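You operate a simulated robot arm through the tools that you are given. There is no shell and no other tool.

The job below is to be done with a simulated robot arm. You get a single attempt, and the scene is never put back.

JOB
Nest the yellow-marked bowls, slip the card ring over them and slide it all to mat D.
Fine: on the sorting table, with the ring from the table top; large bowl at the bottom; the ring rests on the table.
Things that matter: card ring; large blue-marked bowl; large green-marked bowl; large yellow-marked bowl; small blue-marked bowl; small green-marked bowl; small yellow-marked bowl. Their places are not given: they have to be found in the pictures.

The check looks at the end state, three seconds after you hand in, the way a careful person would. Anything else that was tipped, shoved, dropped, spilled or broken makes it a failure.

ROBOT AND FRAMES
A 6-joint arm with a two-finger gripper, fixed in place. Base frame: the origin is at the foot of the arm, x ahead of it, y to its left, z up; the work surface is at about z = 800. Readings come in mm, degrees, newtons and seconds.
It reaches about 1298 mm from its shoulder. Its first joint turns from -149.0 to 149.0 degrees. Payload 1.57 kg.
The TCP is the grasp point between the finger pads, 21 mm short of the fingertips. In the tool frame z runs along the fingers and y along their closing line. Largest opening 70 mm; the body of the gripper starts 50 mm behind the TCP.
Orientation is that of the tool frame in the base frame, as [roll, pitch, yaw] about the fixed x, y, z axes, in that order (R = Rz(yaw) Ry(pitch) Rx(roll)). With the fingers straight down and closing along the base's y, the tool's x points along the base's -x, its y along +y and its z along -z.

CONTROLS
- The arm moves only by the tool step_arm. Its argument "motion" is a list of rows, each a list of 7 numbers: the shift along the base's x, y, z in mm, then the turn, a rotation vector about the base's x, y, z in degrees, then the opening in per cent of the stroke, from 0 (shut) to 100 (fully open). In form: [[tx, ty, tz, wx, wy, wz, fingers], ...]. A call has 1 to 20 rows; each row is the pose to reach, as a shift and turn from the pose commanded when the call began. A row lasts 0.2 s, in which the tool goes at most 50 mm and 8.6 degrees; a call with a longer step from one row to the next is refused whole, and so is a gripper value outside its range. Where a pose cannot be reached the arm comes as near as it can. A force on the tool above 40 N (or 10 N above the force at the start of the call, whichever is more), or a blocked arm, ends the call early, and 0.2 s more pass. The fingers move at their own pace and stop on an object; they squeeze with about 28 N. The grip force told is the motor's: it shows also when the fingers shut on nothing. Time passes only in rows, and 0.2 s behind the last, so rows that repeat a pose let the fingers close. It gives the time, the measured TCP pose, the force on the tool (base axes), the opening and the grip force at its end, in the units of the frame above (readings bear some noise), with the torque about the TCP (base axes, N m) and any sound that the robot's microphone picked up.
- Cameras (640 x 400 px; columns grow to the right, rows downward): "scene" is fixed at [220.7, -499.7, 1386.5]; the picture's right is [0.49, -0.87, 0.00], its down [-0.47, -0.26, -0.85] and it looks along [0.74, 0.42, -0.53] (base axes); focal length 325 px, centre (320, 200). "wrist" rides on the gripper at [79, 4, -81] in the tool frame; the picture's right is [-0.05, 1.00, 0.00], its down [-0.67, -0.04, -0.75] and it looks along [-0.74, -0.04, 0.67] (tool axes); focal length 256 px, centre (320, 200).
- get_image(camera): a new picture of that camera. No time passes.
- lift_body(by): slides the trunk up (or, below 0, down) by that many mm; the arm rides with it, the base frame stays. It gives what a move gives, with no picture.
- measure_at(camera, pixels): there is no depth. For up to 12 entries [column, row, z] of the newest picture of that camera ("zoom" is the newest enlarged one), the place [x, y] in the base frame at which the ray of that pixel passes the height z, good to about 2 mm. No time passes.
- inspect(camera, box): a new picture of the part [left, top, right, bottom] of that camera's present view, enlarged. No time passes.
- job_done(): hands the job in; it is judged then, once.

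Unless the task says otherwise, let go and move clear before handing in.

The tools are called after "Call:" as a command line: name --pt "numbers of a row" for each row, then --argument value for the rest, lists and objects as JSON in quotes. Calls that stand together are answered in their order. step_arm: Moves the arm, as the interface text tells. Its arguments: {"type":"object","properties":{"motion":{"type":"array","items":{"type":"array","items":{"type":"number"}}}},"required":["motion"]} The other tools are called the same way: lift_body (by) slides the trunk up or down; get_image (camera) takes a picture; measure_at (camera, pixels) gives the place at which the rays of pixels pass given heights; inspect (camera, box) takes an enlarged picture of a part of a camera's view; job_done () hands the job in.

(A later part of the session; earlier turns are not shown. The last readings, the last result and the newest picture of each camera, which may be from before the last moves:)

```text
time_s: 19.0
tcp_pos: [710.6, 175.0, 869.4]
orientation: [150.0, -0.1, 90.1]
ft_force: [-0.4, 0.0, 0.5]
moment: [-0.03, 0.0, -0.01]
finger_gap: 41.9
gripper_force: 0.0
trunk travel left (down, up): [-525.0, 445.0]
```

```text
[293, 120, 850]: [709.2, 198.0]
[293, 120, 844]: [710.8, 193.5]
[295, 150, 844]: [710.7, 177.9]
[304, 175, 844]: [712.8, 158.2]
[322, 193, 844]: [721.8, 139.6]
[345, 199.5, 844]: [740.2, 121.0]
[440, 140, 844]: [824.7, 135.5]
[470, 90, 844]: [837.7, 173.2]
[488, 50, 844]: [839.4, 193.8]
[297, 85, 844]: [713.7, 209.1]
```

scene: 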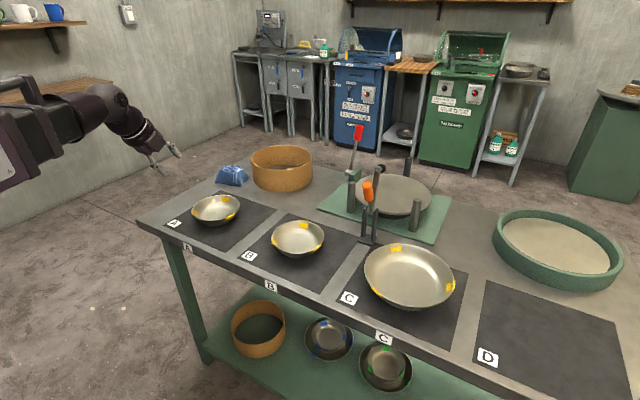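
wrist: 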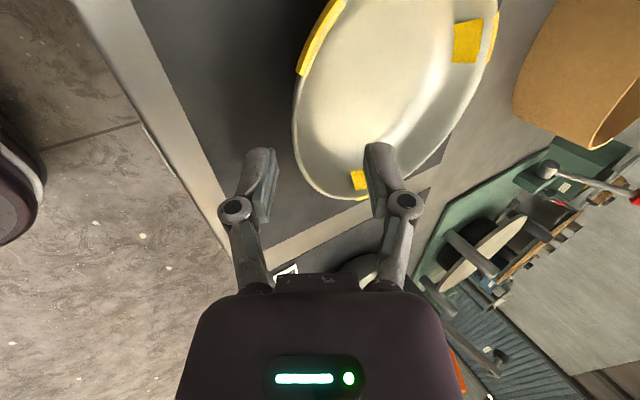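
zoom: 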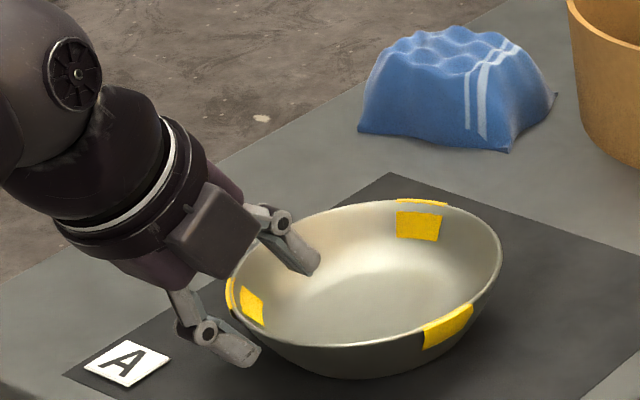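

Rim near edge is at x≈710.5, and the TCP is at x≈710, so it is lined up. Final descent of 23 mm, then I'll close the fingers on the wall.

Call:
lift_body --by -23

Call:
inspect --camera "scene" --box '[160, 160, 256, 230]'

Call:
inspect --camera "wrist" --box '[200, 80, 440, 230]'

```text
time_s: 19.7
tcp_pos: [709.3, 176.0, 846.5]
orientation: [150.0, 0.0, 90.1]
ft_force: [0.1, -0.1, 0.1]
moment: [-0.01, -0.01, -0.02]
finger_gap: 42.0
gripper_force: 0.1
trunk travel left (down, up): [-502.0, 468.0]
```

```text
5.71 times, centred on (208, 195) of scene
```

zoom: 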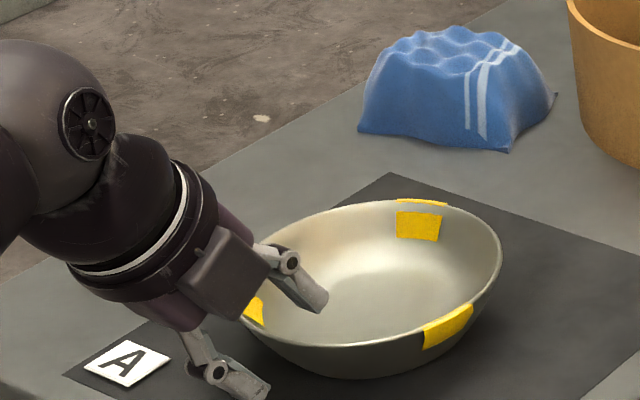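

```text
2.67 times, centred on (320, 155) of wrist
```

zoom: 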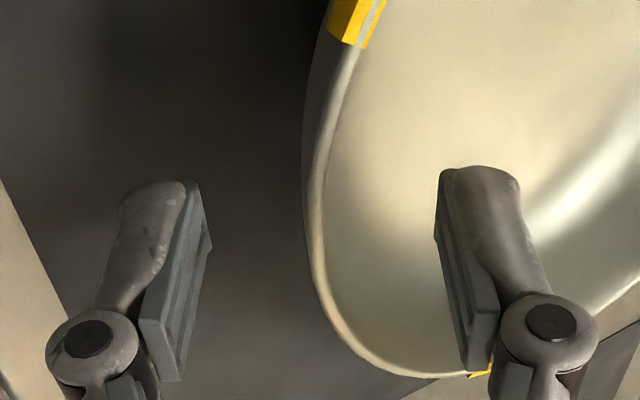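

The rim sits midway between the pads (zoom x≈320, pads at 210 and 437). I'll close the fingers and hold.

Call:
step_arm --pt "0 0 0 0 0 0 30" --pt "0 0 0 0 0 0 10" --pt "0 0 0 0 0 0 0" --pt "0 0 0 0 0 0 0" --pt "0 0 0 0 0 0 0"

Call:
inspect --camera "scene" --box '[160, 160, 256, 230]'

Call:
inspect --camera "wrist" --box '[200, 0, 520, 230]'

```text
time_s: 20.9
tcp_pos: [709.2, 174.8, 846.3]
orientation: [150.0, -0.1, 90.0]
ft_force: [2.8, 1.0, 5.4]
moment: [0.16, -0.21, -0.06]
finger_gap: 6.2
gripper_force: 28.0
trunk travel left (down, up): [-502.0, 468.0]
```

```text
5.71 times, centred on (208, 195) of scene
```

zoom: 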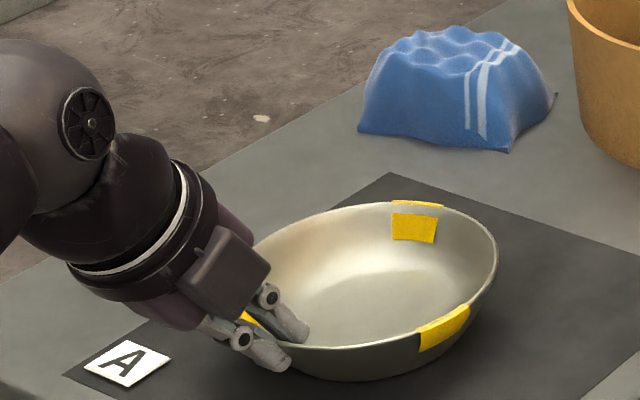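

```text
1.74 times, centred on (360, 115) of wrist
```

zoom: 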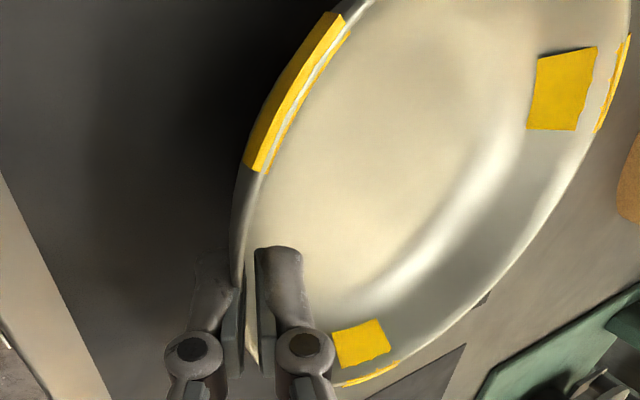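

The fingers hold the wall at 6.2 mm gap with 28 N. I'll lift 20 mm as a test and look.

Call:
lift_body --by 20

Call:
inspect --camera "scene" --box '[160, 160, 256, 230]'

Call:
get_image --camera "wrist"

```text
time_s: 21.6
tcp_pos: [709.5, 175.8, 865.4]
orientation: [150.1, 0.1, 90.2]
ft_force: [-0.5, 0.1, -2.2]
moment: [-0.04, 0.11, 0.0]
finger_gap: 5.8
gripper_force: 28.0
trunk travel left (down, up): [-522.0, 448.0]
```

```text
5.71 times, centred on (208, 195) of scene
```

zoom: 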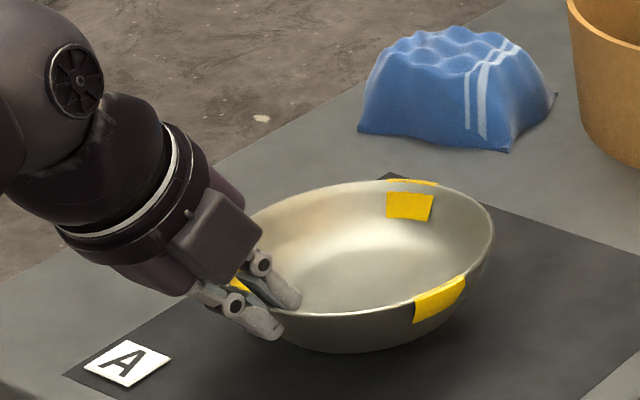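

```text
taken
```

wrist: 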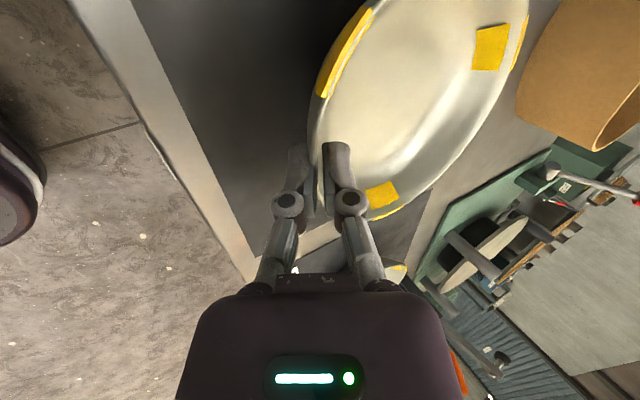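

The bowl came off the table level, with about 2.2 N of weight. I'll raise it well above the clamp handles (TCP z≈1100) and measure the large bowl's rim on a fresh scene zoom.

Call:
lift_body --by 235

Call:
inspect --camera "scene" --box '[355, 235, 467, 315]'

Call:
measure_at --camera "zoom" --pixels '[[87, 160, 844], [100, 115, 844], [150, 70, 844], [290, 44, 844], [400, 72, 844], [480, 127, 844], [530, 205, 844], [528, 275, 844], [480, 330, 844], [370, 362, 844], [250, 345, 844], [105, 235, 844]]'

Call:
get_image --camera "scene"

```text
time_s: 24.0
tcp_pos: [709.2, 175.0, 1101.9]
orientation: [150.0, 0.0, 90.2]
ft_force: [-0.5, -0.4, -1.2]
moment: [0.01, 0.06, 0.01]
finger_gap: 6.0
gripper_force: 27.6
trunk travel left (down, up): [-757.0, 213.0]
```

```text
5.00 times, centred on (411, 275) of scene
```

zoom: 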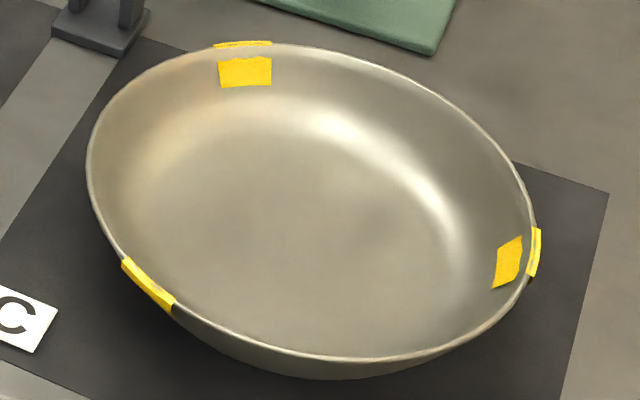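

```text
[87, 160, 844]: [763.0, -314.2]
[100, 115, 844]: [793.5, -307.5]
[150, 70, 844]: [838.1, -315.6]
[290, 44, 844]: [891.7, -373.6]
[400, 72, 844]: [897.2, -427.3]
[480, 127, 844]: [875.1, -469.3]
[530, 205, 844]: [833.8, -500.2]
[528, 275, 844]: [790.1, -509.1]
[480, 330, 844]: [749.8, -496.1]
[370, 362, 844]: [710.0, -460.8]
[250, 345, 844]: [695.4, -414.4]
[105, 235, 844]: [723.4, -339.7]
```

```text
taken
```

scene: 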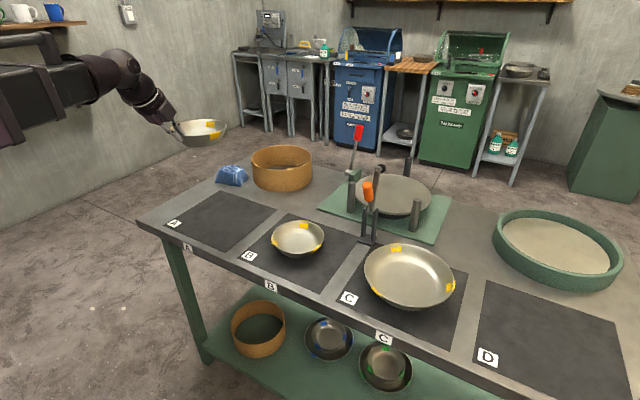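

The large bowl's rim fits very well to centre (796.5,-408), radius about 100.5 at z=844. I'll carry the small bowl gently at height toward mat C and stop short, so the wrist camera can re-measure the large bowl.

Call:
step_arm --pt "0 -15 0 0 0 0 0" --pt "0 -45 0 0 0 0 0" --pt "0 -80 0 0 0 0 0" --pt "0 -115 0 0 0 0 0" --pt "0 -150 0 0 0 0 0" --pt "0 -185 0 0 0 0 0" --pt "0 -220 0 0 0 0 0" --pt "0 -255 0 0 0 0 0" --pt "0 -290 0 0 0 0 0" --pt "0 -325 0 0 0 0 0" --pt "0 -360 0 0 0 0 0" --pt "0 -390 0 0 0 0 0" --pt "0 -410 0 0 0 0 0" --pt "0 -425 0 0 0 0 0" --pt "0 -425 0 0 0 0 0"

Call:
get_image --camera "wrist"

Call:
get_image --camera "scene"

```text
time_s: 27.2
tcp_pos: [712.1, -249.6, 1101.4]
orientation: [150.1, 0.0, 90.1]
ft_force: [0.1, -0.4, -0.8]
moment: [-0.01, 0.08, -0.02]
finger_gap: 6.0
gripper_force: 27.5
trunk travel left (down, up): [-757.0, 213.0]
```

```text
taken
```

wrist: 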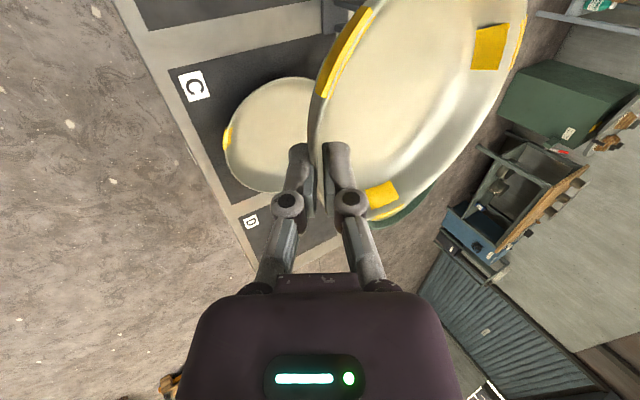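

```text
taken
```

scene: 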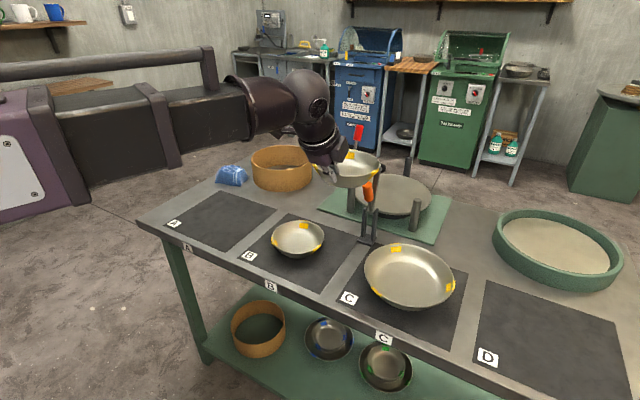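

The wrist view shows the large bowl's near half at (224–310, 77–192). I'll enlarge it and measure rim points.

Call:
inspect --camera "wrist" --box '[190, 60, 350, 205]'

```text
2.76 times, centred on (270, 132) of wrist
```

zoom: 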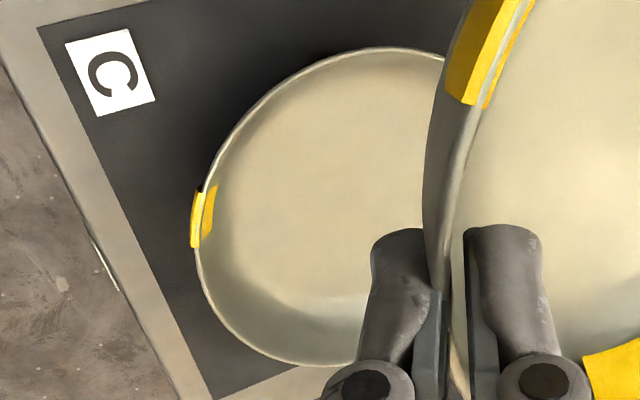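

Call:
measure_at --camera "zoom" --pixels '[[196, 250, 844], [206, 180, 844], [230, 130, 844], [270, 88, 844], [330, 56, 844], [390, 47, 844], [435, 54, 844], [215, 310, 844], [260, 353, 844], [310, 366, 844], [350, 362, 844]]'

Call:
measure_at --camera "zoom" --pixels '[[196, 250, 854], [270, 88, 854], [390, 47, 854], [310, 366, 854]]'

```text
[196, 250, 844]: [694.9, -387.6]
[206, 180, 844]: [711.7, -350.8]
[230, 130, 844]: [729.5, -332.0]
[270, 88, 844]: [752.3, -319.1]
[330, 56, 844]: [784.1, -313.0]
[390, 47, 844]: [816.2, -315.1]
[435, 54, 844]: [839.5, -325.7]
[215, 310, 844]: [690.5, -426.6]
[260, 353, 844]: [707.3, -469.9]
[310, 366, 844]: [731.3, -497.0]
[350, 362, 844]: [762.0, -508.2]
```

```text
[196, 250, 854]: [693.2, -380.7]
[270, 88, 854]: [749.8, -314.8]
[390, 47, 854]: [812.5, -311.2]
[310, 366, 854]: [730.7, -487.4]
```

The large bowl's rim from this view is centre about (790,-413) at 844; the two cameras agree best near z≈849, centre (789.5,-410). I'll measure the held bowl's rim the same way to get its offset from the TCP.

Call:
inspect --camera "scene" --box '[310, 135, 400, 195]'

Call:
inspect --camera "wrist" --box '[280, 0, 560, 230]'

```text
6.67 times, centred on (355, 165) of scene
```

zoom: 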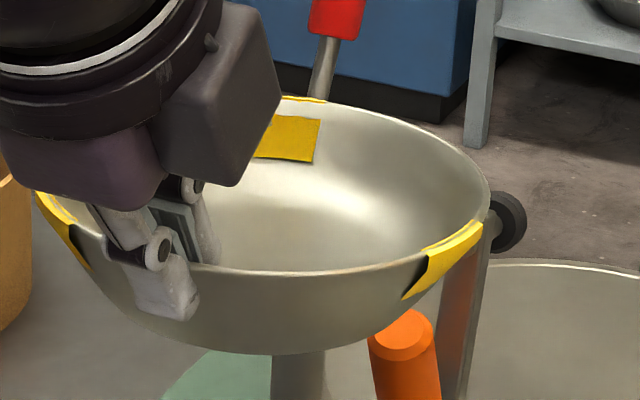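

```text
1.74 times, centred on (420, 115) of wrist
```

zoom: 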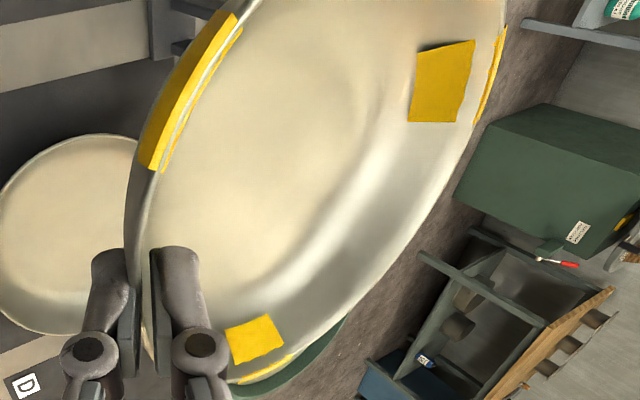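

The held bowl looks level in both views. I'll compute its rim circle at z≈1099 from the scene picture.

Call:
get_image --camera "scene"

Call:
measure_at --camera "scene" --pixels '[[380.5, 165.75, 1099], [377.5, 159, 1099], [370, 153.75, 1099], [356.5, 176.5, 1099], [347.5, 176.1, 1099], [367, 174.3, 1099], [313, 164.25, 1099], [352, 149.6, 1099], [339, 174.3, 1099]]'

```text
taken
```

scene: 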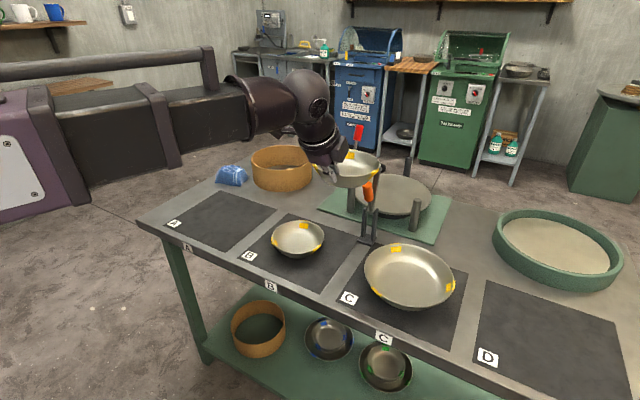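

```text
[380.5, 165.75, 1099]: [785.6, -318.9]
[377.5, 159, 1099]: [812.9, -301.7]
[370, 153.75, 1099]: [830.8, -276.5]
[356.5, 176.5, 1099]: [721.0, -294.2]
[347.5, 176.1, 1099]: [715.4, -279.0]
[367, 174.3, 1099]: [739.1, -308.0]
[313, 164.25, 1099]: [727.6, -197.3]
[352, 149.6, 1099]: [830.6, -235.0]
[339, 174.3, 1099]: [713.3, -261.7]
```

The held bowl is near centre (772.5,-252), about +63 to +67 mm from the TCP in x, with perhaps a few degrees of sag. I'll move it over the large bowl so its centre lands at (789.5,-410).

Call:
step_arm --pt "3 -25 0 0 0 0 0" --pt "5 -55 0 0 0 0 0" --pt "7 -85 0 0 0 0 0" --pt "9 -115 0 0 0 0 0" --pt "11 -140 0 0 0 0 0" --pt "12 -161 0 0 0 0 0" --pt "12 -161 0 0 0 0 0"

Call:
lift_body --by -170

Call:
inspect --camera "scene" --box '[330, 170, 490, 320]'

Call:
get_image --camera "wrist"

```text
time_s: 28.8
tcp_pos: [720.9, -409.1, 1101.6]
orientation: [150.0, 0.0, 90.1]
ft_force: [-0.4, 0.3, -0.7]
moment: [0.03, 0.1, 0.0]
finger_gap: 6.0
gripper_force: 27.7
trunk travel left (down, up): [-757.0, 213.0]
```

```text
time_s: 30.8
tcp_pos: [720.6, -410.7, 930.6]
orientation: [150.0, 0.0, 90.2]
ft_force: [-0.3, 0.2, -1.5]
moment: [0.0, 0.1, -0.01]
finger_gap: 5.9
gripper_force: 28.0
trunk travel left (down, up): [-587.0, 383.0]
```

```text
2.67 times, centred on (410, 245) of scene
```

zoom: 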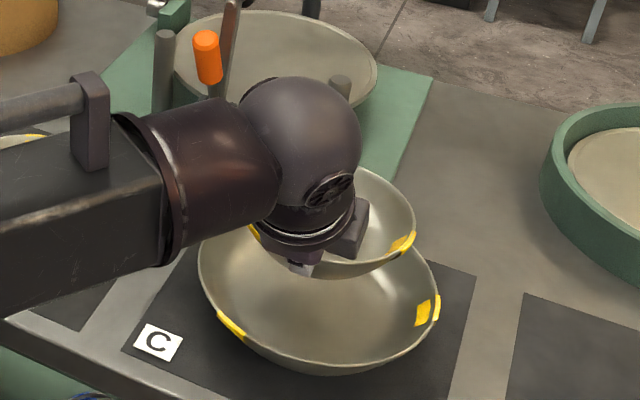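

```text
taken
```

wrist: 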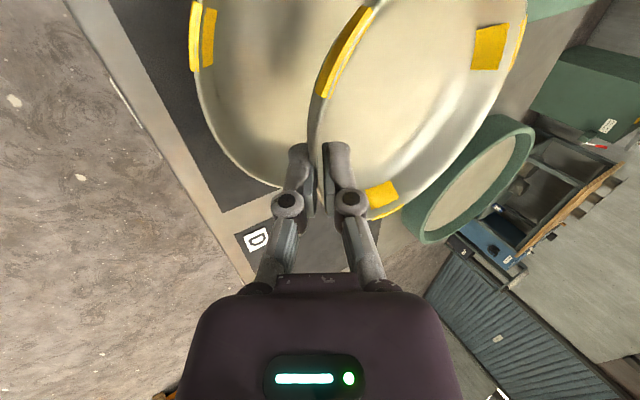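

The small bowl hangs over the large one with clear room all round. I'll check the large rim position from this wrist picture before the last descent.

Call:
measure_at --camera "wrist" --pixels '[[194, 80, 849], [202, 110, 849], [220, 145, 849], [245, 172, 849], [272, 186, 849], [310, 120, 929], [322, 205, 929], [380, 219, 929], [430, 190, 929], [480, 130, 929], [510, 80, 929]]'

```text
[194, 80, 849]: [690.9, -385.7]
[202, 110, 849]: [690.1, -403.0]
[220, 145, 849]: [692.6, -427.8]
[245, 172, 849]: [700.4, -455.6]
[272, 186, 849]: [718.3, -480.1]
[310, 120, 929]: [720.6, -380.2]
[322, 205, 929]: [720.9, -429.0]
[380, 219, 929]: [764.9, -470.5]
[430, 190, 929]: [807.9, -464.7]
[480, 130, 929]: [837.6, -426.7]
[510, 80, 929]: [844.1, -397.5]
```

Large bowl centre reads about (790,-408) and the held bowl's centre about (784,-408). I'll nudge +4 mm in x and lower 68 mm, then approach contact in small steps.

Call:
step_arm --pt "4 1 0 0 0 0 0" --pt "4 1 0 0 0 0 0"

Call:
lift_body --by -68

Call:
inspect --camera "scene" --box '[330, 190, 490, 320]'

Call:
inspect --camera "wrist" --box '[140, 0, 540, 250]'

```text
time_s: 31.4
tcp_pos: [724.4, -409.9, 932.2]
orientation: [150.0, 0.0, 90.1]
ft_force: [-0.1, 0.2, -1.7]
moment: [0.01, 0.1, 0.0]
finger_gap: 5.8
gripper_force: 27.8
trunk travel left (down, up): [-587.0, 383.0]
```

```text
time_s: 32.4
tcp_pos: [725.5, -409.4, 863.8]
orientation: [150.0, 0.0, 90.1]
ft_force: [0.9, -0.5, 0.2]
moment: [0.04, -0.12, 0.0]
finger_gap: 6.2
gripper_force: 28.1
trunk travel left (down, up): [-519.0, 451.0]
```

```text
3.08 times, centred on (410, 255) of scene
```

zoom: 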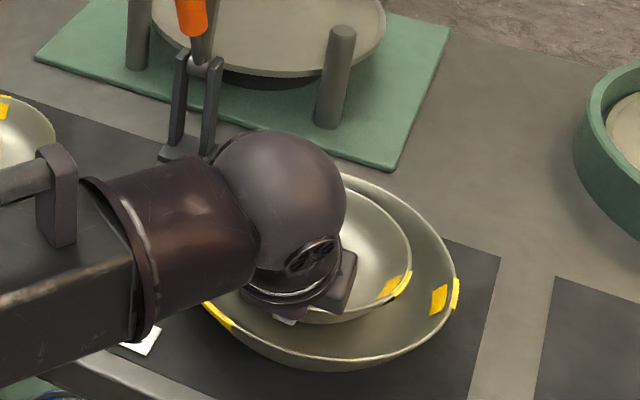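

```text
1.60 times, centred on (340, 125) of wrist
```

zoom: 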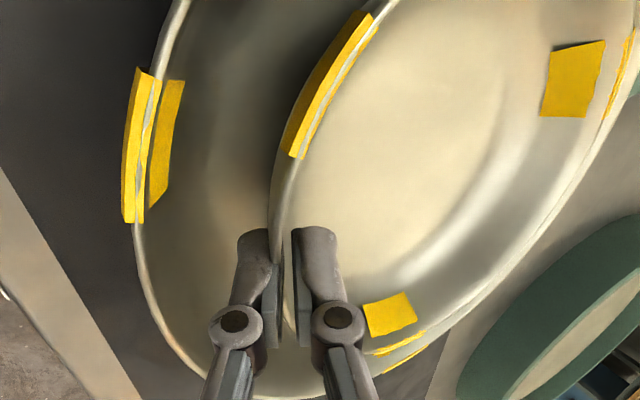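

The force just changed sign (fz −1.7 → +0.2, moment y +0.1 → −0.12), so the small bowl's far base edge has touched the large bowl's floor. I'll ease down 4 mm more and watch.

Call:
lift_body --by -4

Call:
inspect --camera "wrist" --box '[140, 0, 540, 250]'

```text
time_s: 33.0
tcp_pos: [722.4, -408.5, 861.5]
orientation: [149.8, 0.2, 90.0]
ft_force: [-1.7, -3.3, 24.6]
moment: [0.01, -0.5, -0.09]
finger_gap: 5.8
gripper_force: 28.1
trunk travel left (down, up): [-515.0, 455.0]
```

```text
1.60 times, centred on (340, 125) of wrist
```

zoom: 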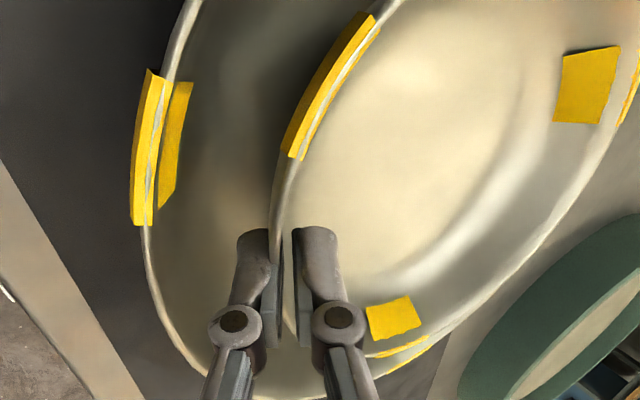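

fz jumped to 24.6 N with the contact about 20 mm ahead of the TCP, so the small bowl's base is on the large bowl's floor (about 15 mm up, which matches the shelf examples). I'll ease back up 2.5 mm to unload before releasing.

Call:
lift_body --by 2.5

Call:
inspect --camera "scene" --box '[330, 190, 490, 320]'

```text
time_s: 33.5
tcp_pos: [723.7, -408.7, 862.2]
orientation: [150.0, 0.0, 90.0]
ft_force: [1.5, -1.9, 11.2]
moment: [0.02, -0.32, -0.03]
finger_gap: 6.1
gripper_force: 27.6
trunk travel left (down, up): [-518.0, 452.0]
```

```text
3.08 times, centred on (410, 255) of scene
```

zoom: 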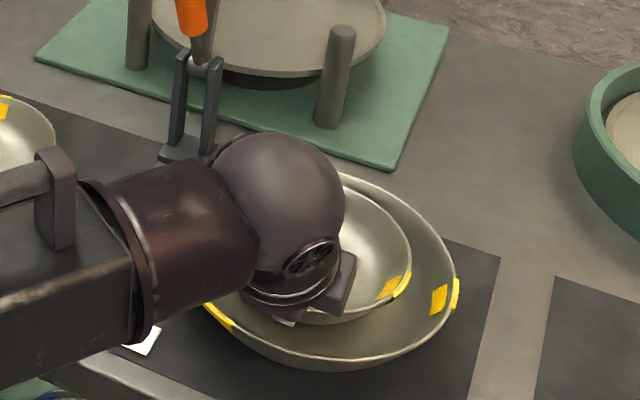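

Still 11 N of push. I'll raise 1 mm more to near zero, then open the fingers a small amount (gap about 17 mm) to stay clear of the large bowl's wall.

Call:
lift_body --by 1

Call:
step_arm --pt "0 0 0 0 0 0 12" --pt "0 0 0 0 0 0 18" --pt "0 0 0 0 0 0 24" --pt "0 0 0 0 0 0 24"

Call:
inspect --camera "wrist" --box '[140, 0, 540, 250]'

Call:
inspect --camera "scene" --box '[330, 190, 490, 320]'

```text
time_s: 34.0
tcp_pos: [725.4, -409.3, 862.4]
orientation: [150.1, 0.1, 90.1]
ft_force: [0.3, -0.6, 1.3]
moment: [0.07, -0.15, -0.01]
finger_gap: 5.9
gripper_force: 28.5
trunk travel left (down, up): [-519.0, 451.0]
```

```text
time_s: 35.0
tcp_pos: [724.5, -408.9, 861.5]
orientation: [150.0, 0.1, 90.0]
ft_force: [0.3, 0.4, 0.1]
moment: [0.05, 0.03, -0.01]
finger_gap: 16.8
gripper_force: 0.1
trunk travel left (down, up): [-519.0, 451.0]
```

```text
1.60 times, centred on (340, 125) of wrist
```

zoom: 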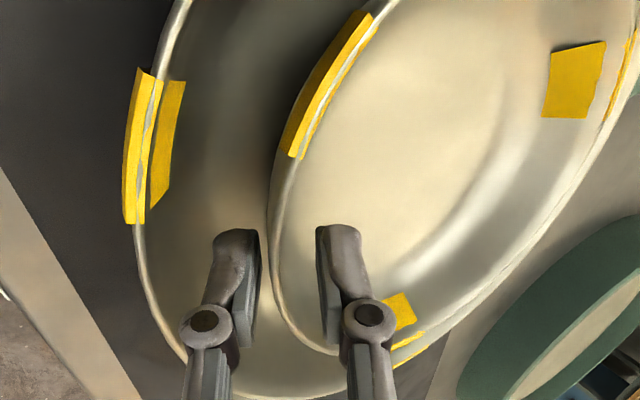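

```text
3.08 times, centred on (410, 255) of scene
```

zoom: 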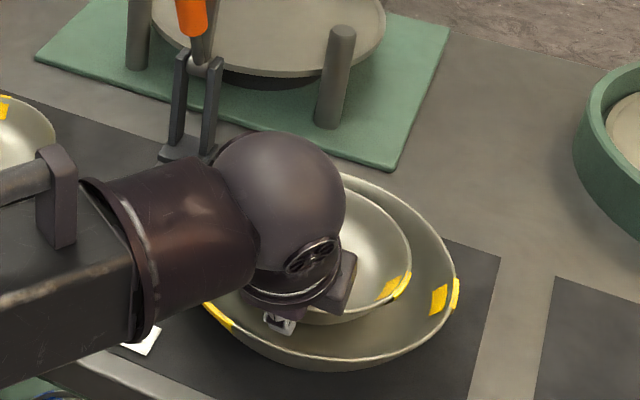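

Released cleanly; the bowl didn't shift. The outer pad is the closer one, so I'll back out alternately: a little toward −x, then up.

Call:
step_arm --pt "-4 0 0 0 0 0 24" --pt "-4 0 0 0 0 0 24"

Call:
lift_body --by 8

Call:
step_arm --pt "-4.5 0 0 0 0 0 24" --pt "-4.5 0 0 0 0 0 24"

Call:
lift_body --by 9

Call:
inspect --camera "wrist" --box '[140, 0, 540, 250]'

```text
time_s: 35.6
tcp_pos: [720.9, -409.8, 863.0]
orientation: [150.0, 0.0, 90.1]
ft_force: [-0.3, 0.1, 1.0]
moment: [0.01, -0.02, 0.02]
finger_gap: 16.8
gripper_force: 0.0
trunk travel left (down, up): [-519.0, 451.0]
```

```text
time_s: 36.2
tcp_pos: [720.0, -411.0, 870.8]
orientation: [149.9, 0.0, 90.1]
ft_force: [-0.4, -0.7, -0.5]
moment: [0.0, 0.01, -0.01]
finger_gap: 17.0
gripper_force: 0.0
trunk travel left (down, up): [-527.0, 443.0]
```

```text
time_s: 36.8
tcp_pos: [717.7, -409.6, 870.3]
orientation: [150.0, 0.0, 90.0]
ft_force: [0.0, -0.2, 0.2]
moment: [0.02, -0.02, 0.0]
finger_gap: 16.7
gripper_force: 0.0
trunk travel left (down, up): [-527.0, 443.0]
```

```text
time_s: 37.3
tcp_pos: [717.0, -410.0, 879.6]
orientation: [150.0, 0.0, 90.1]
ft_force: [-0.5, -0.2, 0.0]
moment: [-0.02, -0.03, 0.0]
finger_gap: 16.7
gripper_force: 0.2
trunk travel left (down, up): [-536.0, 434.0]
```

```text
1.60 times, centred on (340, 125) of wrist
```

zoom: 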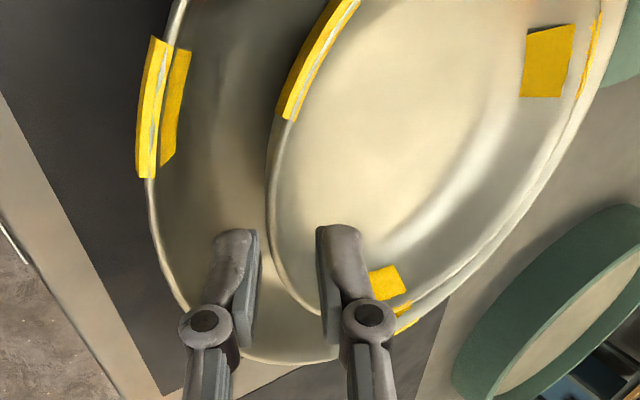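

No contact forces so far. I'll continue backing off and then raise clear.

Call:
step_arm --pt "-5 0 0 0 0 0 24" --pt "-5 0 0 0 0 0 24"

Call:
lift_body --by 12

Call:
step_arm --pt "-5 0 0 0 0 0 24" --pt "-5 0 0 0 0 0 24"

Call:
lift_body --by 60

Call:
get_image --camera "wrist"

Call:
get_image --camera "scene"

```text
time_s: 37.9
tcp_pos: [712.3, -408.8, 880.1]
orientation: [150.1, 0.0, 90.1]
ft_force: [0.9, -0.2, -0.1]
moment: [0.0, 0.02, -0.01]
finger_gap: 17.0
gripper_force: 0.0
trunk travel left (down, up): [-536.0, 434.0]
```

```text
time_s: 38.5
tcp_pos: [712.6, -409.7, 891.4]
orientation: [150.0, 0.0, 90.1]
ft_force: [0.2, -0.1, -0.1]
moment: [0.02, 0.02, -0.02]
finger_gap: 16.9
gripper_force: 0.0
trunk travel left (down, up): [-548.0, 422.0]
```

```text
time_s: 39.1
tcp_pos: [706.0, -408.8, 892.4]
orientation: [150.1, 0.0, 90.1]
ft_force: [0.0, 0.8, 0.7]
moment: [-0.02, 0.0, 0.02]
finger_gap: 16.8
gripper_force: 0.1
trunk travel left (down, up): [-548.0, 422.0]
```

```text
time_s: 40.1
tcp_pos: [707.5, -409.5, 951.8]
orientation: [150.1, -0.1, 90.1]
ft_force: [-0.5, 0.6, -0.9]
moment: [0.02, 0.02, 0.01]
finger_gap: 16.7
gripper_force: 0.0
trunk travel left (down, up): [-608.0, 362.0]
```

```text
taken
```

wrist: 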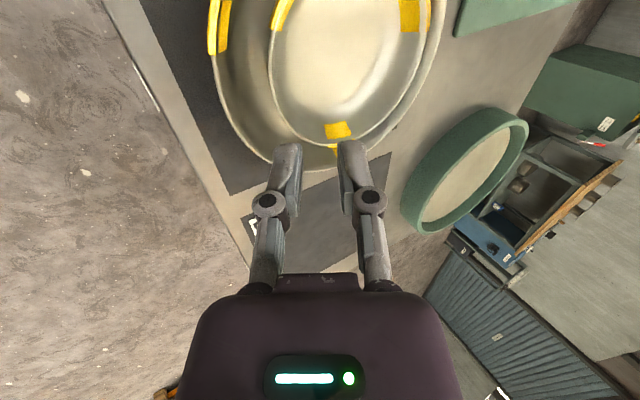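

```text
taken
```

scene: 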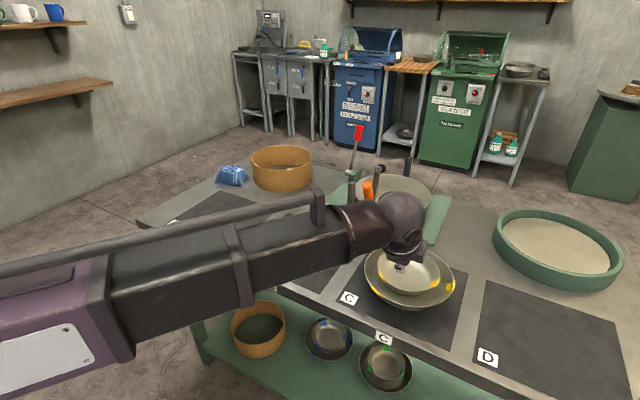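

The small bowl sits centred in the large one. Now I'll raise and move over to bowl B for the same grip.

Call:
lift_body --by 148

Call:
step_arm --pt "0 35 0 0 0 0 30" --pt "0 75 0 0 0 0 40" --pt "0 115 0 0 0 0 50" --pt "0 155 0 0 0 0 60" --pt "0 195 0 0 0 0 60" --pt "0 235 0 0 0 0 60" --pt "0 270 0 0 0 0 60" --pt "0 294 0 0 0 0 60" --pt "0 294 0 0 0 0 60"

Call:
inspect --camera "scene" --box '[264, 210, 336, 260]'

Call:
get_image --camera "wrist"

Call:
inspect --camera "scene" --box '[355, 235, 467, 315]'

```text
time_s: 41.9
tcp_pos: [707.0, -409.6, 1100.9]
orientation: [150.2, 0.0, 90.1]
ft_force: [0.4, -0.6, -0.4]
moment: [0.03, 0.03, 0.03]
finger_gap: 16.9
gripper_force: 0.0
trunk travel left (down, up): [-756.0, 214.0]
```

```text
time_s: 43.9
tcp_pos: [707.3, -114.5, 1100.0]
orientation: [150.2, 0.0, 90.0]
ft_force: [-0.4, -0.7, -0.1]
moment: [0.0, -0.02, -0.02]
finger_gap: 41.9
gripper_force: 0.0
trunk travel left (down, up): [-756.0, 214.0]
```

```text
8.00 times, centred on (300, 235) of scene
```

zoom: 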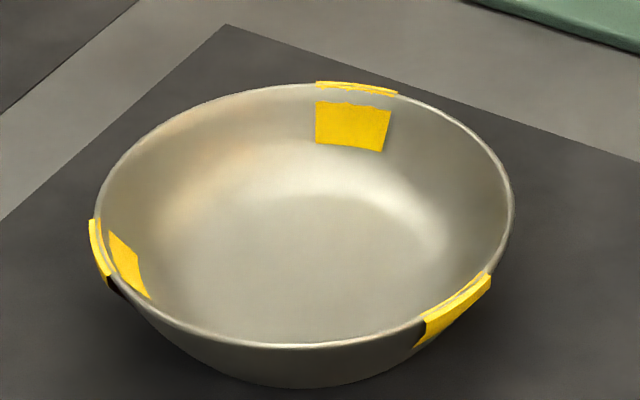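

```text
taken
```

wrist: 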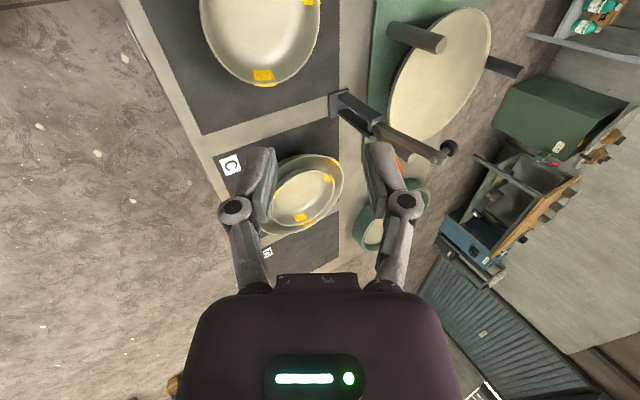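

```text
5.00 times, centred on (411, 275) of scene
```

zoom: 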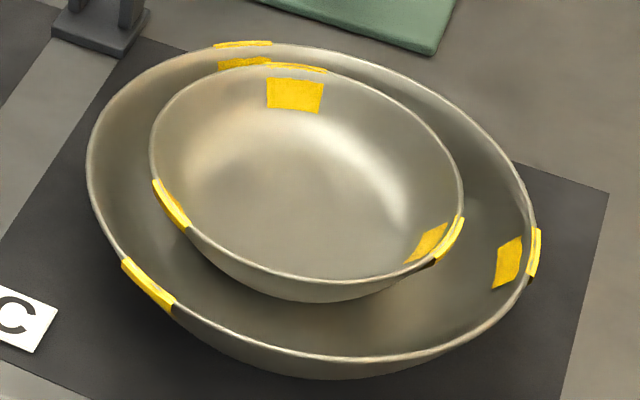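

The nest at C looks right and the large bowl didn't move (same rim pixels as before). I'll fit bowl B's rim circle from both cameras at z=845.

Call:
measure_at --camera "scene" --pixels '[[271.9, 235.6, 845], [278.75, 226.25, 845], [288.75, 221.9, 845], [299.4, 220.4, 845], [313.75, 223.1, 845], [322.5, 230.6, 845], [324.1, 235.6, 845], [321.9, 242.5, 845], [312.5, 250.6, 845], [297.5, 253.25, 845], [287.5, 250.6, 845], [278.75, 245, 845]]'

Call:
inspect --camera "wrist" --box '[180, 0, 340, 100]'

```text
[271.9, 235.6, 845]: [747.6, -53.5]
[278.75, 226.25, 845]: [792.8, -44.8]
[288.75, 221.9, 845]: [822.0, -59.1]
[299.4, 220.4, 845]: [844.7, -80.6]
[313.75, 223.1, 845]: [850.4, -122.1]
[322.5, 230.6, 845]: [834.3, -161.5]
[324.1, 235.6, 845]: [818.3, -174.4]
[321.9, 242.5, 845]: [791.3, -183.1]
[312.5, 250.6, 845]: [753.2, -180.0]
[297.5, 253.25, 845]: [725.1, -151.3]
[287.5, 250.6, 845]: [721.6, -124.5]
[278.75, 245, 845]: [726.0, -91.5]
```

```text
4.00 times, centred on (260, 50) of wrist
```

zoom: 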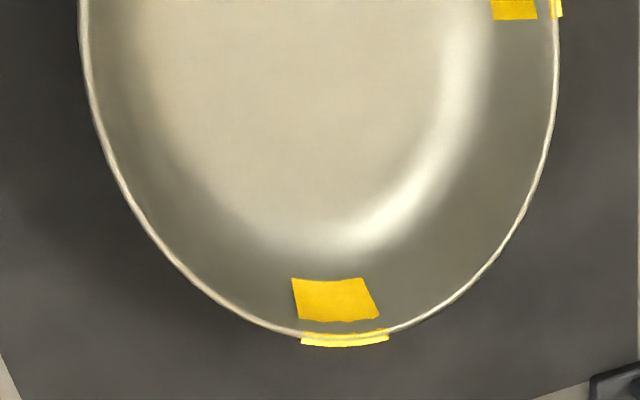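

Call:
measure_at --camera "zoom" --pixels '[[80, 10, 845], [85, 80, 845], [110, 165, 845], [160, 245, 845], [220, 300, 845], [290, 332, 845], [390, 332, 845], [460, 295, 845], [515, 230, 845], [550, 130, 845], [558, 60, 845]]'

```text
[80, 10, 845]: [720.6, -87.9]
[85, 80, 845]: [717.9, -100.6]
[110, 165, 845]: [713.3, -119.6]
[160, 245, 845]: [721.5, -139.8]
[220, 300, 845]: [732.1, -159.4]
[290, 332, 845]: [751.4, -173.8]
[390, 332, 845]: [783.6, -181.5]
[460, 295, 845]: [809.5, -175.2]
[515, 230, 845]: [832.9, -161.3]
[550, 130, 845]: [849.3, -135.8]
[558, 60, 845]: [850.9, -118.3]
```

Both fits agree: bowl B centre (783.7,-114), rim z≈845. I'll take a shallower grip this time (about 13 mm) so the outer finger clears the rim of the bowl below, so TCP goes to (713.8,-114).

Call:
step_arm --pt "6.5 0.5 0 0 0 0 60" --pt "6.5 0.5 0 0 0 0 60"

Call:
lift_body --by -210

Call:
inspect --camera "wrist" --box '[240, 0, 500, 180]'

Call:
measure_at --camera "zoom" --pixels '[[320, 200, 845]]'

```text
time_s: 44.5
tcp_pos: [712.6, -114.3, 1099.3]
orientation: [150.2, 0.0, 89.9]
ft_force: [-0.2, 0.0, 0.0]
moment: [0.02, 0.0, -0.02]
finger_gap: 42.0
gripper_force: 0.1
trunk travel left (down, up): [-756.0, 214.0]
```

```text
time_s: 46.7
tcp_pos: [713.3, -113.4, 888.9]
orientation: [150.1, 0.0, 90.1]
ft_force: [0.2, -0.3, 0.1]
moment: [0.01, 0.01, -0.03]
finger_gap: 42.0
gripper_force: 0.1
trunk travel left (down, up): [-546.0, 424.0]
```

```text
2.22 times, centred on (370, 90) of wrist
```

zoom: 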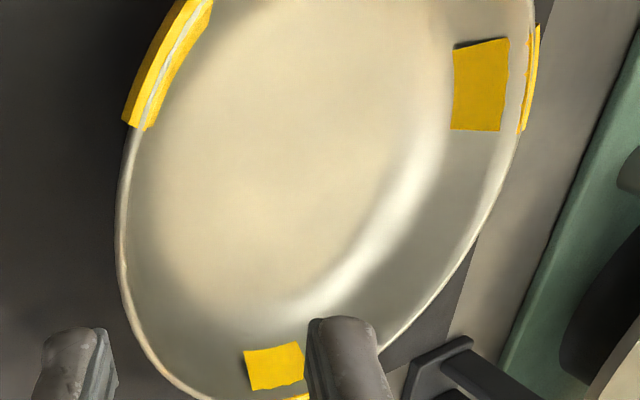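

```text
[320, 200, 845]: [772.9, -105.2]
```

Call:
measure_at --camera "zoom" --pixels '[[118, 210, 845], [117, 240, 845], [120, 275, 845], [132, 325, 845], [160, 372, 845], [190, 393, 845], [390, 362, 845], [440, 295, 845], [480, 220, 845], [510, 150, 845], [124, 160, 845]]'

```text
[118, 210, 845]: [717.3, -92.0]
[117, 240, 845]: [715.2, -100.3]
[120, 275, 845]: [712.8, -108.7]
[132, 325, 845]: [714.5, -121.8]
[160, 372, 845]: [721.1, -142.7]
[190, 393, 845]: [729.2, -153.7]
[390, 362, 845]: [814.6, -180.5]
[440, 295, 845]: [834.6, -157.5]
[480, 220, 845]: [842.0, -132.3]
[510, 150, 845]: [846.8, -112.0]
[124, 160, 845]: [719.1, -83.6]
```

The near rim reads x≈714–715 here, so the TCP at x≈713 suits the shallow grip. I'll lower 37 mm to z≈852 and close.

Call:
lift_body --by -37

Call:
inspect --camera "wrist" --box '[200, 60, 460, 230]'

Call:
step_arm --pt "0 0 0 0 0 0 30" --pt "0 0 0 0 0 0 10" --pt "0 0 0 0 0 0 0" --pt "0 0 0 0 0 0 0" --pt "0 0 0 0 0 0 0"

Call:
inspect --camera "wrist" --box '[200, 0, 520, 230]'

Call:
inspect --camera "scene" --box '[240, 180, 352, 260]'

```text
time_s: 47.5
tcp_pos: [712.3, -114.4, 852.7]
orientation: [150.1, 0.0, 90.2]
ft_force: [-0.5, -0.4, 1.4]
moment: [-0.01, -0.02, 0.0]
finger_gap: 42.1
gripper_force: 0.1
trunk travel left (down, up): [-509.0, 461.0]
```

```text
2.35 times, centred on (330, 145) of wrist
```

zoom: 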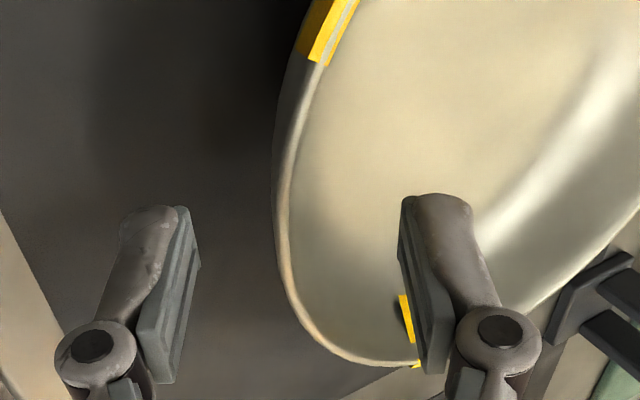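

```text
time_s: 48.7
tcp_pos: [712.8, -114.9, 852.1]
orientation: [150.0, 0.0, 90.1]
ft_force: [1.3, -0.3, 2.2]
moment: [0.07, -0.08, -0.05]
finger_gap: 6.0
gripper_force: 27.9
trunk travel left (down, up): [-509.0, 461.0]
```

```text
1.74 times, centred on (360, 115) of wrist
```

zoom: 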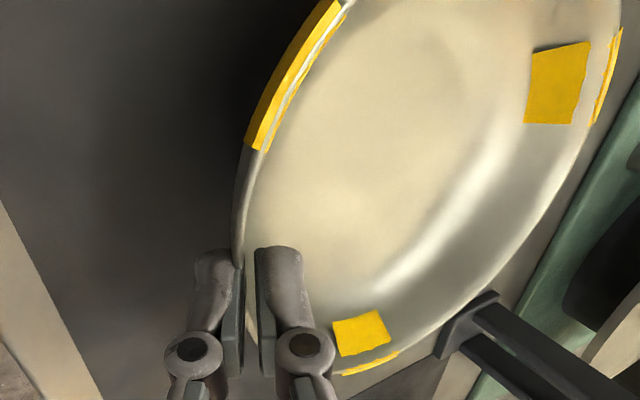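

```text
5.00 times, centred on (296, 220) of scene
```

zoom: 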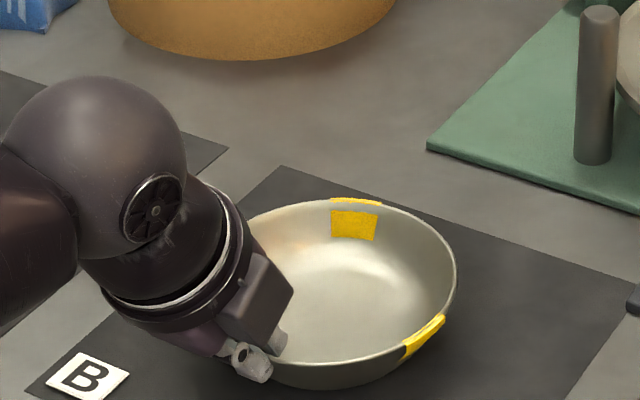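

Gripped again at 6.0 mm gap and 28 N. I'll test-lift 20 mm and compare.

Call:
lift_body --by 20

Call:
inspect --camera "wrist" --box '[200, 0, 520, 230]'

Call:
inspect --camera "scene" --box '[240, 180, 352, 260]'

```text
time_s: 49.4
tcp_pos: [712.7, -114.2, 872.8]
orientation: [150.1, 0.1, 90.1]
ft_force: [-0.2, -0.3, -1.2]
moment: [-0.02, 0.07, -0.02]
finger_gap: 6.0
gripper_force: 27.6
trunk travel left (down, up): [-529.0, 441.0]
```

```text
1.74 times, centred on (360, 115) of wrist
```

zoom: 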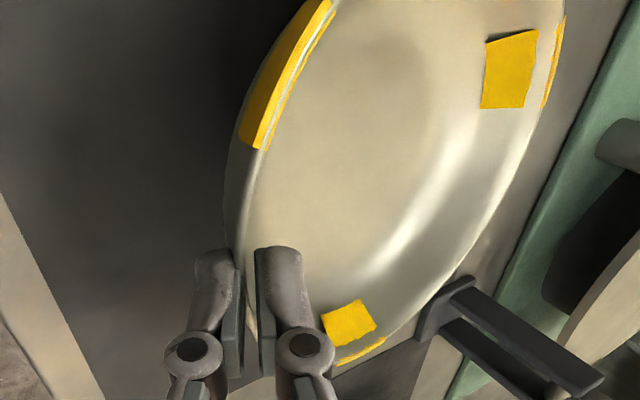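

```text
5.00 times, centred on (296, 220) of scene
```

zoom: 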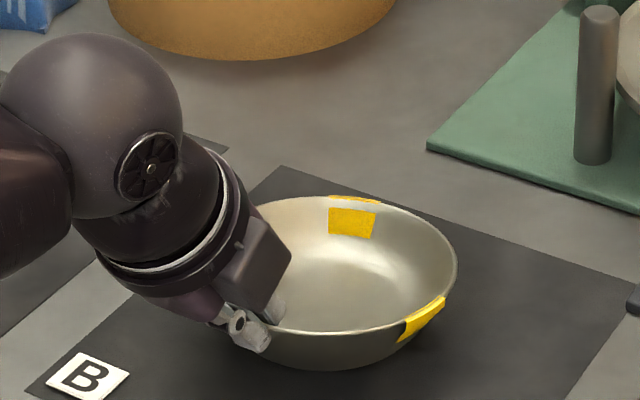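

This shallower grip sagged noticeably: the far tape moved about 29 px in the wrist view, roughly 10°. I'll lift a little more and see whether it holds.

Call:
lift_body --by 25

Call:
inspect --camera "wrist" --box '[200, 0, 520, 230]'

Call:
inspect --camera "scene" --box '[240, 170, 352, 250]'

```text
time_s: 50.1
tcp_pos: [712.3, -115.1, 896.7]
orientation: [150.1, 0.0, 90.1]
ft_force: [-0.8, 0.3, -1.6]
moment: [-0.01, 0.09, -0.01]
finger_gap: 6.1
gripper_force: 28.1
trunk travel left (down, up): [-554.0, 416.0]
```

```text
1.74 times, centred on (360, 115) of wrist
```

zoom: 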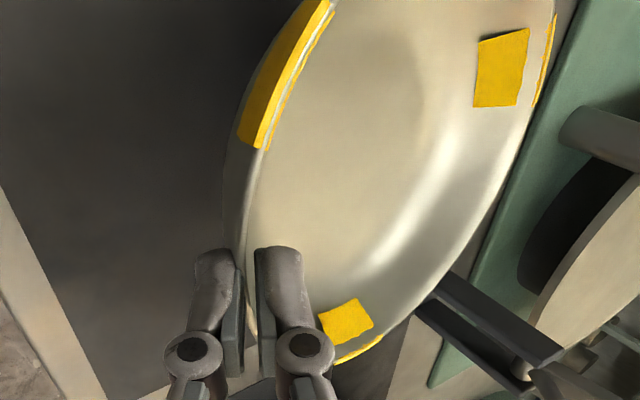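

```text
5.00 times, centred on (296, 210) of scene
```

zoom: 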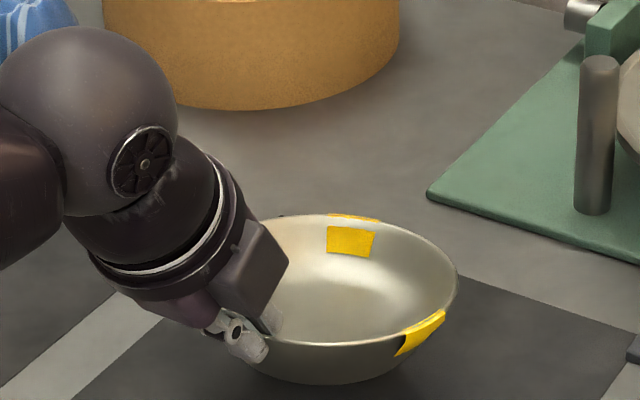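

The sag has nearly stopped (only about 5 px more). I'll wait a second in place to see if it creeps.

Call:
step_arm --pt "0 0 0 0 0 0 0" --pt "0 0 0 0 0 0 0" --pt "0 0 0 0 0 0 0" --pt "0 0 0 0 0 0 0" --pt "0 0 0 0 0 0 0" --pt "0 0 0 0 0 0 0" --pt "0 0 0 0 0 0 0" --pt "0 0 0 0 0 0 0" --pt "0 0 0 0 0 0 0" --pt "0 0 0 0 0 0 0"

Call:
inspect --camera "wrist" --box '[200, 0, 520, 230]'

```text
time_s: 52.3
tcp_pos: [713.3, -113.9, 896.8]
orientation: [150.2, -0.1, 90.1]
ft_force: [0.7, 0.3, -1.1]
moment: [-0.02, 0.03, 0.02]
finger_gap: 6.0
gripper_force: 28.1
trunk travel left (down, up): [-554.0, 416.0]
```

```text
1.74 times, centred on (360, 115) of wrist
```

zoom: 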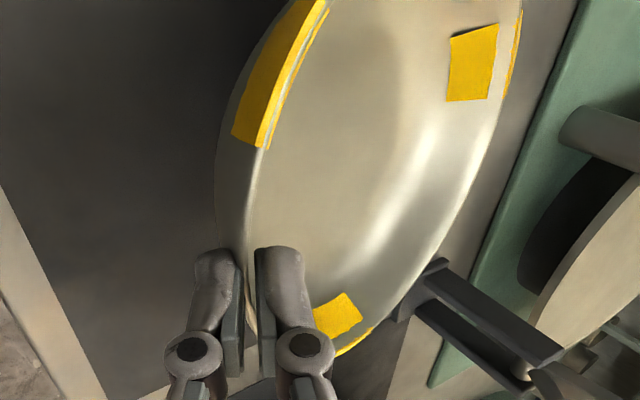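

It is creeping: the far tape moved from (502,67) to (473,62) in 2 s. I'll put the bowl back down on mat B and regrip deeper, as I did with A.

Call:
lift_body --by -30

Call:
lift_body --by -10

Call:
inspect --camera "wrist" --box '[200, 0, 520, 230]'

```text
time_s: 53.1
tcp_pos: [714.6, -114.2, 866.8]
orientation: [150.2, 0.1, 90.1]
ft_force: [-0.8, 0.1, -1.6]
moment: [0.01, 0.08, -0.01]
finger_gap: 5.9
gripper_force: 28.3
trunk travel left (down, up): [-524.0, 446.0]
```

```text
time_s: 53.6
tcp_pos: [713.0, -113.7, 857.3]
orientation: [150.1, 0.0, 90.1]
ft_force: [0.4, 0.0, -0.3]
moment: [0.02, 0.03, 0.04]
finger_gap: 6.0
gripper_force: 28.0
trunk travel left (down, up): [-514.0, 456.0]
```

```text
1.74 times, centred on (360, 115) of wrist
```

zoom: 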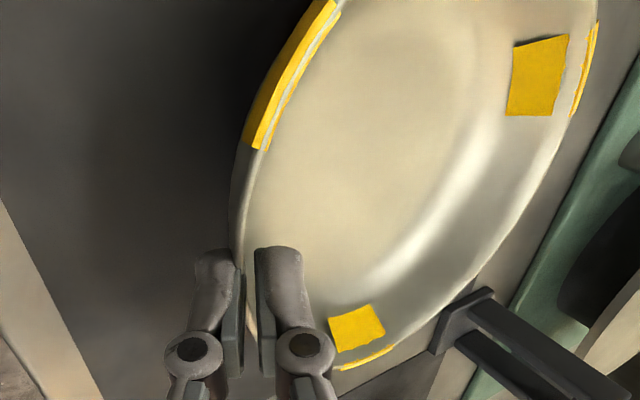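

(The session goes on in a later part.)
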